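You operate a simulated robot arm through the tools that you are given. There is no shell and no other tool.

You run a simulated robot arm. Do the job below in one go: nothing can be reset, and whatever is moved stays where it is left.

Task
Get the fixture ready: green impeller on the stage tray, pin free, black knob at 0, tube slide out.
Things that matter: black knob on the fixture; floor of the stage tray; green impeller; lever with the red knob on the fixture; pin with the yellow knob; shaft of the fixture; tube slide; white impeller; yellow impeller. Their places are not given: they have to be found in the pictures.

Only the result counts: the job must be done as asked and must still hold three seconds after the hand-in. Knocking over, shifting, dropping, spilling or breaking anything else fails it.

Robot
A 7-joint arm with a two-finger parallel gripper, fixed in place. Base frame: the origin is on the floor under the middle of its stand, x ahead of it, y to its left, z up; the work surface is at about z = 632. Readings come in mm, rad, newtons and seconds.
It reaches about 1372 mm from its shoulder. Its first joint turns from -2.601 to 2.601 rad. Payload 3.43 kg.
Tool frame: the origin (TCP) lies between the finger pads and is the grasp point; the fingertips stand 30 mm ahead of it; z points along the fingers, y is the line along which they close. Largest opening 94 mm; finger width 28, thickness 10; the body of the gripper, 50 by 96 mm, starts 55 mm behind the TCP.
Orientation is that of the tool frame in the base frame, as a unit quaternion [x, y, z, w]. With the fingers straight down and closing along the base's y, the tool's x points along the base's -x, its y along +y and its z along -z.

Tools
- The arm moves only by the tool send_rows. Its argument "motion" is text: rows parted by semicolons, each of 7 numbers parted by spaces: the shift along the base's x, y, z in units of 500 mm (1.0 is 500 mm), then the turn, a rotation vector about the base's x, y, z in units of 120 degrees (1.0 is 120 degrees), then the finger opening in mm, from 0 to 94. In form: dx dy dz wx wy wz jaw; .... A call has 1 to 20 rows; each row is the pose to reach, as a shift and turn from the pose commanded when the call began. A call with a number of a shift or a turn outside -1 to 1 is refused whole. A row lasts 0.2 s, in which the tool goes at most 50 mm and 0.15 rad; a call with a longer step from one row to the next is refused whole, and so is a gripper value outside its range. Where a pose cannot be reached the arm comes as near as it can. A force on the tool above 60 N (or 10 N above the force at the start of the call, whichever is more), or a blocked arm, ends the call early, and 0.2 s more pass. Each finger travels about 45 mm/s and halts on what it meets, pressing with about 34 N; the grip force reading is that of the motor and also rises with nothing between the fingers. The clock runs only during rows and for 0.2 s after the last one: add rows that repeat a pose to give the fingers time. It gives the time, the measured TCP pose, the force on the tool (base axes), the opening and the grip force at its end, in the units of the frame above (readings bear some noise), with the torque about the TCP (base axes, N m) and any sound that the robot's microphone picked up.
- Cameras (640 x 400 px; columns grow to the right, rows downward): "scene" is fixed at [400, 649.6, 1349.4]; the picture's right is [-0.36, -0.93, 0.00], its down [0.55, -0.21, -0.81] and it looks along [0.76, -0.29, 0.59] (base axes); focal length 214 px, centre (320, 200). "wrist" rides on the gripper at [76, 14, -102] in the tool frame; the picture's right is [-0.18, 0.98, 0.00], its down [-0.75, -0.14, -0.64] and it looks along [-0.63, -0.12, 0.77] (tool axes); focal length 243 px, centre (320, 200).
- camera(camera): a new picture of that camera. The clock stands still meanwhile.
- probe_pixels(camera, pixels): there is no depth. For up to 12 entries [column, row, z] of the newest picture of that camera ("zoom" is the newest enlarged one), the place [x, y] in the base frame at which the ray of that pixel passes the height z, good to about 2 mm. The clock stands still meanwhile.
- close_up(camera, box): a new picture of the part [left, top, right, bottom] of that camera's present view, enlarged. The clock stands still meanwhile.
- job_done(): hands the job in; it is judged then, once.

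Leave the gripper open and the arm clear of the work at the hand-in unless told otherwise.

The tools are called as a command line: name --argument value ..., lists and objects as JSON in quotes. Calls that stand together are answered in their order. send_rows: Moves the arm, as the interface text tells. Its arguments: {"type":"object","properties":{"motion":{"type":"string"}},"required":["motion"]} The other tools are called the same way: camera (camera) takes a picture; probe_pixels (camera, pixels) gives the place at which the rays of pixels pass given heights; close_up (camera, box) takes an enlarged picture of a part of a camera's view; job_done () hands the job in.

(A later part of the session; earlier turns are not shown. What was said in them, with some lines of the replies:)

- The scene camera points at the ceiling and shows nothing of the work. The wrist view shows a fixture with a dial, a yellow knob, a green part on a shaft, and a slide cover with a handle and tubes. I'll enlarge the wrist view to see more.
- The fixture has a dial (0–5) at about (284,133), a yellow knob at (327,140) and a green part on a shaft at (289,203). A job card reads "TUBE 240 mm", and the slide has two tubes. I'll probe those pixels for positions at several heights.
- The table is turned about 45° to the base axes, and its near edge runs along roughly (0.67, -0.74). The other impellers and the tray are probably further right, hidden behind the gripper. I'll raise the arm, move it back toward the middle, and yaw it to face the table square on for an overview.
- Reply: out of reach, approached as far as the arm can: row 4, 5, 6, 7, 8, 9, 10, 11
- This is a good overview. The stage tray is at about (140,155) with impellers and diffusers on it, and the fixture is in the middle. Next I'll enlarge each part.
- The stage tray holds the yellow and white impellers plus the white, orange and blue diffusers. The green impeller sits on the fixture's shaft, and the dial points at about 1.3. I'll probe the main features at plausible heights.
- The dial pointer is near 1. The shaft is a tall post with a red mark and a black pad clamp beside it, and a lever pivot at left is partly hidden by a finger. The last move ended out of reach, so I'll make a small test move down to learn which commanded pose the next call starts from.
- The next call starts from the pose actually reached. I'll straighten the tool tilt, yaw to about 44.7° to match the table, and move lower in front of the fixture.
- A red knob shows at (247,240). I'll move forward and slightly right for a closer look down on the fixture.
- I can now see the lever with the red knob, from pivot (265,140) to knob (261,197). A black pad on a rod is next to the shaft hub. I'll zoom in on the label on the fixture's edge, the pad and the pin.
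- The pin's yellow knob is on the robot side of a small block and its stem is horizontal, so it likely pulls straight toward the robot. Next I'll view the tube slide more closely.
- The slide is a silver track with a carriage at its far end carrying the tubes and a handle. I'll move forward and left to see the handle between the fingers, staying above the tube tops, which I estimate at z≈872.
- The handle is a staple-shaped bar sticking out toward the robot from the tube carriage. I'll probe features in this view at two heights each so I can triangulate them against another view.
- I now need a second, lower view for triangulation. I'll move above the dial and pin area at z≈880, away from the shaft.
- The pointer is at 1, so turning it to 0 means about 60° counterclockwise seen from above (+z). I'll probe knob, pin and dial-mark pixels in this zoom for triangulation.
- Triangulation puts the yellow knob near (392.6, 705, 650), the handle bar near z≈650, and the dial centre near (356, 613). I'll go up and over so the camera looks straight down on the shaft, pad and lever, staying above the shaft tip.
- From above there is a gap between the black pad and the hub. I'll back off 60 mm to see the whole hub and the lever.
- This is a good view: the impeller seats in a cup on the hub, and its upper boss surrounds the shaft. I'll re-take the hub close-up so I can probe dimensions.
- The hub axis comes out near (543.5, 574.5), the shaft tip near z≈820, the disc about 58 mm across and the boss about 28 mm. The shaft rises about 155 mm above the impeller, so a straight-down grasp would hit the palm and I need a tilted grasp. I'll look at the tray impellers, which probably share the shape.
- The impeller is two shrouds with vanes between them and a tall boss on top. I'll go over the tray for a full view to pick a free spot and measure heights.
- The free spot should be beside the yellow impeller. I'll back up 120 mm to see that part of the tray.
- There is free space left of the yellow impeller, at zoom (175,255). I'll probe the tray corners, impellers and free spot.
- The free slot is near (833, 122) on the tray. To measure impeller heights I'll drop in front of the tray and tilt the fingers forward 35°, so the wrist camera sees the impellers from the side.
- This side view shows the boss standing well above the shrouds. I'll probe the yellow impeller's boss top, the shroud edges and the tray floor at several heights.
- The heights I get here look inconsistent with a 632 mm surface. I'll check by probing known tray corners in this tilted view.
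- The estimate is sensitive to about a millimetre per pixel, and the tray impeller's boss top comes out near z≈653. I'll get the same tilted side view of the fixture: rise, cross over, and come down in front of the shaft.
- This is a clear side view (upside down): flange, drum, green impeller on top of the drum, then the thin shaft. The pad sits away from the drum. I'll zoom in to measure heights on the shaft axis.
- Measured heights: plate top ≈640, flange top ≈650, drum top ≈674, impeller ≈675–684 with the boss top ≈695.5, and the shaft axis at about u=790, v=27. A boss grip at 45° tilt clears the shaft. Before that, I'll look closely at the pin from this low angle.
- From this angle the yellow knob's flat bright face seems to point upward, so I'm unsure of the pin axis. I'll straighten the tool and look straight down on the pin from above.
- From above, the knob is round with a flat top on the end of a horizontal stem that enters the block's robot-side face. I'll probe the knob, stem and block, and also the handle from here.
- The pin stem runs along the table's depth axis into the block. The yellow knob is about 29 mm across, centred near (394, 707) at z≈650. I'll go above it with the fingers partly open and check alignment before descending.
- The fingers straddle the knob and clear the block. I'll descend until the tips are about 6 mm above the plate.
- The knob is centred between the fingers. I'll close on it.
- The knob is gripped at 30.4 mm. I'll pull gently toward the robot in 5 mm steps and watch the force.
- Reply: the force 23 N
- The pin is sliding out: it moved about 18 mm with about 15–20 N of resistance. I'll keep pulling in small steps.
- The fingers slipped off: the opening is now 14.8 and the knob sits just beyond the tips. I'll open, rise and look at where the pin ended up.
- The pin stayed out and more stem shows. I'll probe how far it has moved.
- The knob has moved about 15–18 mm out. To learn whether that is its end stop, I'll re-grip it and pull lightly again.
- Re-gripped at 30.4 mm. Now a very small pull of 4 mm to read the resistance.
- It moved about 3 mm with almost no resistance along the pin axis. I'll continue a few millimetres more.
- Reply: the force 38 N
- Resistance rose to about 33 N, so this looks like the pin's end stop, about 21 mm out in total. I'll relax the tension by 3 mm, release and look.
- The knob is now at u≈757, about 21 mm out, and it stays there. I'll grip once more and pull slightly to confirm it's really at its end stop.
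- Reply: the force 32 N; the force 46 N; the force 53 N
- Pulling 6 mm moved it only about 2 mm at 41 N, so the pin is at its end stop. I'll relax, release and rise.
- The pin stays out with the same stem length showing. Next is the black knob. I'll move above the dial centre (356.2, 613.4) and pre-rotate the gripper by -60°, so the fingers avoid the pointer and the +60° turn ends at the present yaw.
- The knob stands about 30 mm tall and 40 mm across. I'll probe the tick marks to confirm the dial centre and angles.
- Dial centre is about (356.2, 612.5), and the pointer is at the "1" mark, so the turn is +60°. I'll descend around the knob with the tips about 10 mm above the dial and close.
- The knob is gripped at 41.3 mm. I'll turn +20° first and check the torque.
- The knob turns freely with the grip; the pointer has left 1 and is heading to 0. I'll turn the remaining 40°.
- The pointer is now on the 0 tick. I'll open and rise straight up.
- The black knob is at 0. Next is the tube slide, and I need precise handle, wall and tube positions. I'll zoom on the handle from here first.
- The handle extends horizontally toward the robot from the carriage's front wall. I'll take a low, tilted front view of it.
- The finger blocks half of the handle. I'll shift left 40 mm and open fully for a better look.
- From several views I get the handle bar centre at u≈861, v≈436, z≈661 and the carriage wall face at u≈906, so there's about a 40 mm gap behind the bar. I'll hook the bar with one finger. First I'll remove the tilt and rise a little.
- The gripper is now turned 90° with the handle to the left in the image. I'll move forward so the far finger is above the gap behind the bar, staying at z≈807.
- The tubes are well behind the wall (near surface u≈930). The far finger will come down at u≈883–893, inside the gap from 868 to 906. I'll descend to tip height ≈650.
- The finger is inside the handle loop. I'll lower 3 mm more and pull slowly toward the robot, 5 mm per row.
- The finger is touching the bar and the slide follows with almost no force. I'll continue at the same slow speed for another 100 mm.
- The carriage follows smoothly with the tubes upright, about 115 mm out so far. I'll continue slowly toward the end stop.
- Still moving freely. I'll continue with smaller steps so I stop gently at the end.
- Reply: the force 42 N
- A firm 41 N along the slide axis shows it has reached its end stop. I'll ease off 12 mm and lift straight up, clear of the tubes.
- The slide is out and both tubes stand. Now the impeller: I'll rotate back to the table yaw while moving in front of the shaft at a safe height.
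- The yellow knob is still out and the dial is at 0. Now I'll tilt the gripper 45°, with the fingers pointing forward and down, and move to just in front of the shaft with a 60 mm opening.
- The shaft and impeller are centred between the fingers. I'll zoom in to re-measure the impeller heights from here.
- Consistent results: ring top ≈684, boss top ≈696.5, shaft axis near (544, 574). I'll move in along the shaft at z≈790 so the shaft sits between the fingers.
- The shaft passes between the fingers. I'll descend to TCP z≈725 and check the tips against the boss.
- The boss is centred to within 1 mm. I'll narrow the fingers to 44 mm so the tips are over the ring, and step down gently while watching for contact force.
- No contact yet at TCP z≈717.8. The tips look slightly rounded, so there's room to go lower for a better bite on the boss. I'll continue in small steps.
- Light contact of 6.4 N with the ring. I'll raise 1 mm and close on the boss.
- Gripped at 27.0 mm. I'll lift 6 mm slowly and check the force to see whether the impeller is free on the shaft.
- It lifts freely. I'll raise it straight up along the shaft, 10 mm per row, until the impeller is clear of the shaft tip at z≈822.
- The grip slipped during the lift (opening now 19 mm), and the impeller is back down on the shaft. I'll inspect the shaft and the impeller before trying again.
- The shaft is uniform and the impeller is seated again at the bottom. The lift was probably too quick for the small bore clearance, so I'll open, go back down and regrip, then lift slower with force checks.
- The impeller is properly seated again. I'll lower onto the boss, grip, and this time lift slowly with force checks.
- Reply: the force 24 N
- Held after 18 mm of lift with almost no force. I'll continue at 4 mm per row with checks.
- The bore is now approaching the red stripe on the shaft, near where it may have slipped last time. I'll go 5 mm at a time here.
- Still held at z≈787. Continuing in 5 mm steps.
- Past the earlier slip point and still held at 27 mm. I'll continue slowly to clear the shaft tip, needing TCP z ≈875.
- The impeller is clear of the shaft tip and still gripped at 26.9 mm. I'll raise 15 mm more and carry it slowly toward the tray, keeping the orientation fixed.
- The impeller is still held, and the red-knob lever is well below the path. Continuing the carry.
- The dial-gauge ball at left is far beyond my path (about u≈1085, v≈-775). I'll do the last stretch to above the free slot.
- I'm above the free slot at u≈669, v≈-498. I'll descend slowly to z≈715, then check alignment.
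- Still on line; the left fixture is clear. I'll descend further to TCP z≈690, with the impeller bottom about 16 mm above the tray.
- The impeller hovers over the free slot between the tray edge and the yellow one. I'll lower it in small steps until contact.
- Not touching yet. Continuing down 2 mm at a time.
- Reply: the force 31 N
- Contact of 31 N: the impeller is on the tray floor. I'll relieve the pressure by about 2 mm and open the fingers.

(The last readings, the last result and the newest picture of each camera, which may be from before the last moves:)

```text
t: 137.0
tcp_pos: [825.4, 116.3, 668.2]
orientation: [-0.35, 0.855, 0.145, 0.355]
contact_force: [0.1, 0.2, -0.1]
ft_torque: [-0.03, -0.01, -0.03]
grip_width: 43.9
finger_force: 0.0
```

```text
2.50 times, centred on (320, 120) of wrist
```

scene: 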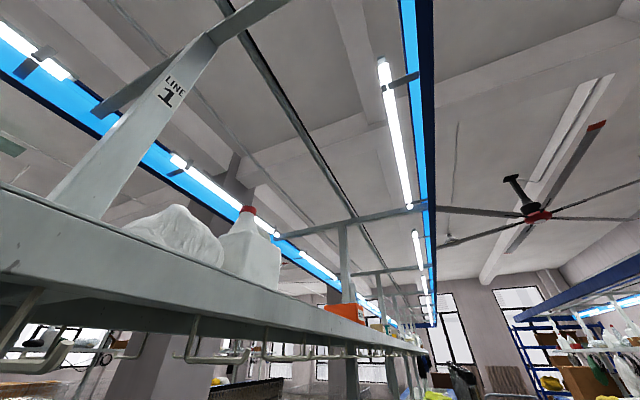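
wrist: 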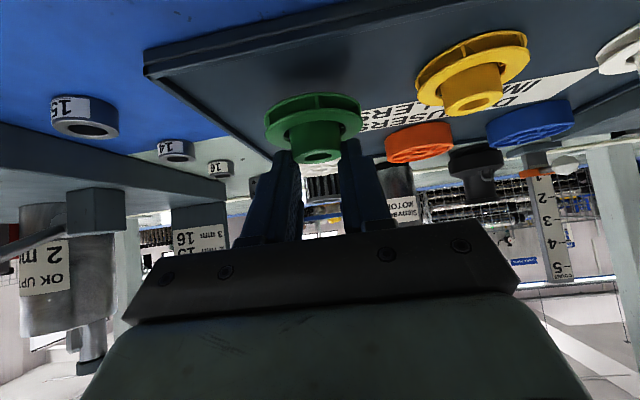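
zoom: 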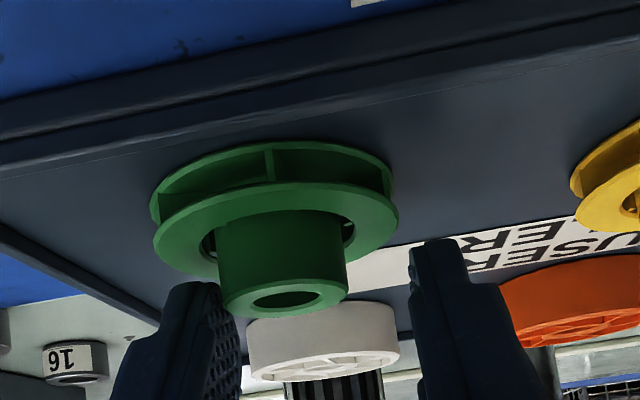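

The impeller shifted a few millimetres left while releasing but is still flat in the free area. I'll open further so neither finger touches the boss before withdrawing.

send_rows --motion "0 0 0 0 0 0 50; 0 0 0 0 0 0 58; 0 0 0 0 0 0 58"

close_up --camera "wrist" --box '[200, 40, 440, 200]'

```text
t: 137.8
tcp_pos: [824.7, 115.4, 670.4]
orientation: [-0.351, 0.855, 0.146, 0.354]
contact_force: [-0.2, 0.2, 0.5]
ft_torque: [0.03, -0.01, -0.03]
grip_width: 57.8
finger_force: 0.1
```

```text
2.50 times, centred on (320, 120) of wrist
```

zoom: 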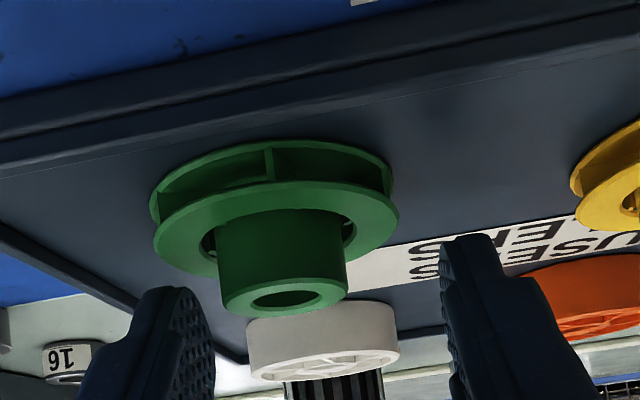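

The fingers are clear of the impeller. I'll rise vertically and look.

send_rows --motion "0 0 0.01 0 0 0 58; 0 0 0.03 0 0 0 58; 0 0 0.06 0 0 0 58; 0 0 0.1 0 0 0 58; 0 0 0.16 0 0 0 70; 0 0 0.24 0 0 0 70; 0 0 0.3 0 0 0 70; 0 0 0.3 0 0 0 70"

camera --camera "wrist"

```text
t: 139.6
tcp_pos: [823.2, 115.8, 818.4]
orientation: [-0.352, 0.855, 0.147, 0.353]
contact_force: [1.8, -0.1, 0.4]
ft_torque: [-0.04, -0.01, 0.01]
grip_width: 70.0
finger_force: 0.0
```

```text
taken
```

wrist: 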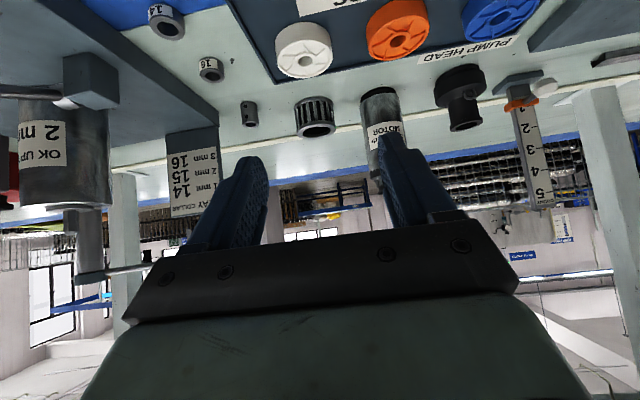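

I'll remove the tilt and back off to view the whole tray from above.

send_rows --motion "-0.02 -0.004 0.03 -0.044 0.0445 0 80; -0.05 -0.009 0.06 -0.088 0.089 0 94; -0.08 -0.014 0.09 -0.132 0.1334 0 94; -0.11 -0.02 0.12 -0.1757 0.1779 0 94; -0.14 -0.025 0.14 -0.2196 0.2223 0 94; -0.16 -0.029 0.164 -0.2635 0.2668 0 94; -0.16 -0.029 0.164 -0.2635 0.2668 0 94"

camera --camera "wrist"

close_up --camera "wrist" --box '[180, 20, 440, 200]'

```text
t: 141.2
tcp_pos: [744.5, 101.7, 900.9]
orientation: [-0.379, 0.925, -0.001, -0.001]
contact_force: [0.1, -0.7, -0.4]
ft_torque: [0.0, -0.02, -0.02]
grip_width: 94.0
finger_force: 0.1
```

```text
taken
```

wrist: 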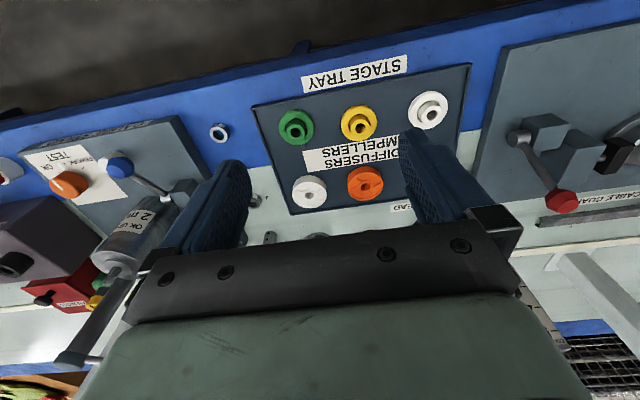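

```text
2.22 times, centred on (310, 110) of wrist
```

zoom: 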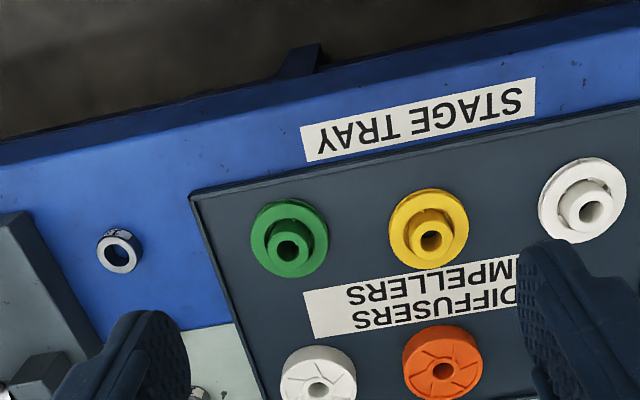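

The green impeller is sitting flat on the tray in line with the others. I'll move back over the fixture at a safe height to verify the knob, the pin and the slide.

send_rows --motion "-0.05 0.052 0 0 0 0 94; -0.11 0.115 0 0 0 0 94; -0.17 0.177 0 0 0 0 94; -0.23 0.24 0 0 0 0 94; -0.29 0.302 0 0 0 0 94; -0.35 0.365 0 0 0 0 94; -0.41 0.427 0 0 0 0 94; -0.47 0.49 0 0 0 0 94; -0.53 0.552 0 0 0 0 94; -0.59 0.615 0 0 0 0 94; -0.65 0.677 0 0 0 0 94; -0.71 0.74 0 0 0 0 94; -0.77 0.802 0 0 0 0 94; -0.832 0.867 0 0 0 0 94; -0.832 0.867 0 0 0 0 94"

camera --camera "wrist"

close_up --camera "wrist" --box '[270, 20, 430, 170]'

```text
t: 144.4
tcp_pos: [327.4, 531.6, 902.8]
orientation: [-0.38, 0.925, 0.0, 0.0]
contact_force: [-0.2, 0.2, 0.0]
ft_torque: [0.0, -0.01, 0.0]
grip_width: 94.1
finger_force: 0.0
```

```text
taken
```

wrist: 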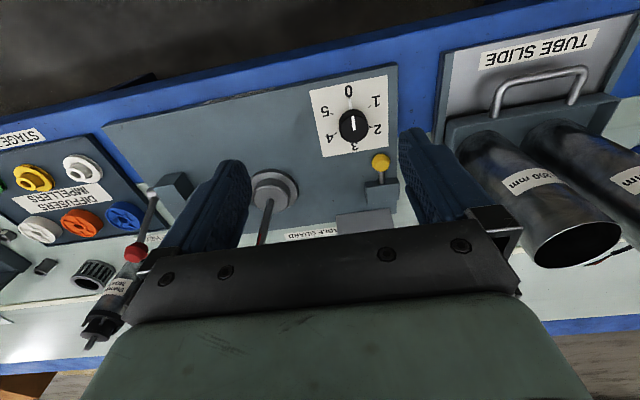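

```text
2.67 times, centred on (350, 95) of wrist
```

zoom: 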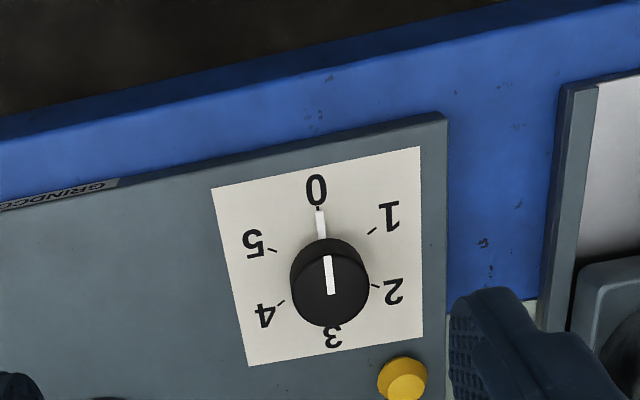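

The dial is at 0 and the slide is out. I'll zoom on the pin to verify it's still out.

close_up --camera "wrist" --box '[330, 130, 430, 220]'

probe_pixels --camera "wrist" --pixels '[[381, 162, 655], [383, 182, 655]]'

close_up --camera "wrist" --box '[430, 20, 640, 200]'

```text
4.44 times, centred on (380, 175) of wrist
```

zoom: 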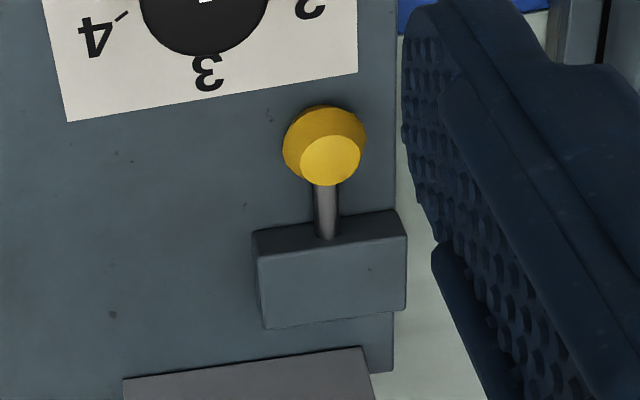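

```text
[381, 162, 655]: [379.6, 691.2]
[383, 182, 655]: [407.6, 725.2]
```

```text
2.22 times, centred on (535, 110) of wrist
```

zoom: 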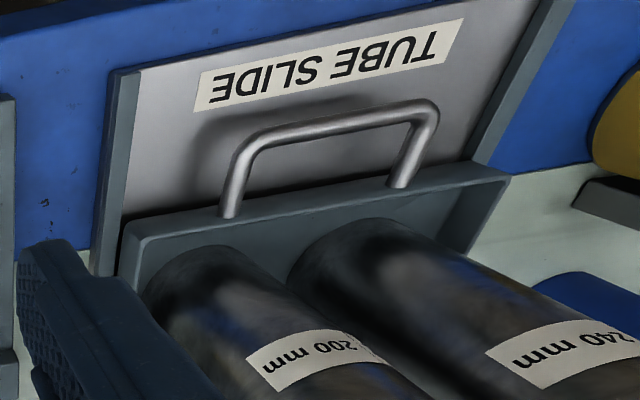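

Everything checks out:
- **Pin:** about 22 mm out at its stop.
- **Dial:** on 0.
- **Slide:** about 200 mm out at its stop, tubes upright.
- **Green impeller:** on the tray.

I'll back the arm off a little, gripper open, before handing in.

send_rows --motion "-0.04 -0.04 0.02 0 0 0 94; -0.085 -0.084 0.05 0 0 0 94; -0.085 -0.084 0.05 0 0 0 94"

camera --camera "wrist"

```text
t: 145.2
tcp_pos: [285.3, 491.2, 925.8]
orientation: [-0.38, 0.925, 0.002, 0.0]
contact_force: [0.4, -0.2, -0.3]
ft_torque: [0.02, 0.01, 0.02]
grip_width: 94.0
finger_force: 0.0
```

```text
taken
```

wrist: 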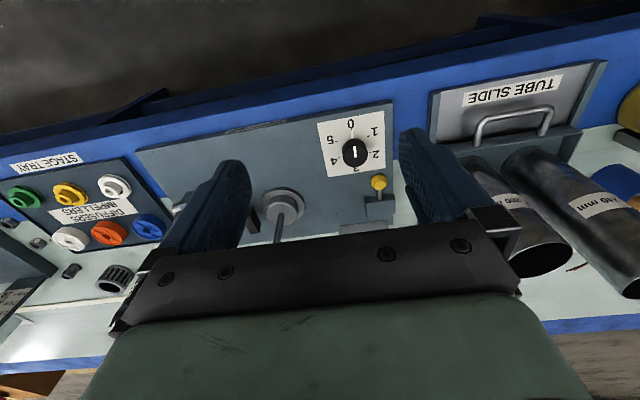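

The last view shows the green impeller on the stage tray at (25,195), the shaft empty, the dial at 0, the yellow-knob pin out and the tube slide out with its tubes upright. The arm is clear and the gripper is open, so I'm handing in.

job_done

```text
The job is handed in.
```

I set the fixture up as asked and handed the job in. I don't have the judging result. In the last camera view:

- **Green impeller:** it sits flat on the stage tray, in line with the yellow and white impellers.
- **Pin:** the yellow knob is pulled out about 21 mm to its end stop. I took "free" to mean fully withdrawn; nothing in the pictures or readings confirmed that.
- **Black knob:** the pointer is on the 0 mark.
- **Tube slide:** it is out about 200 mm to its end stop, and both tubes are still upright.

On the first lift, the impeller slipped from the grip and slid back down the shaft onto the hub. It looked undamaged and seated normally, and a second, slower lift worked. It also shifted about 7 mm on the tray when I released it, but stayed in the free space.

I did not touch the lever with the red knob. The arm is clear of the work and the gripper is open.
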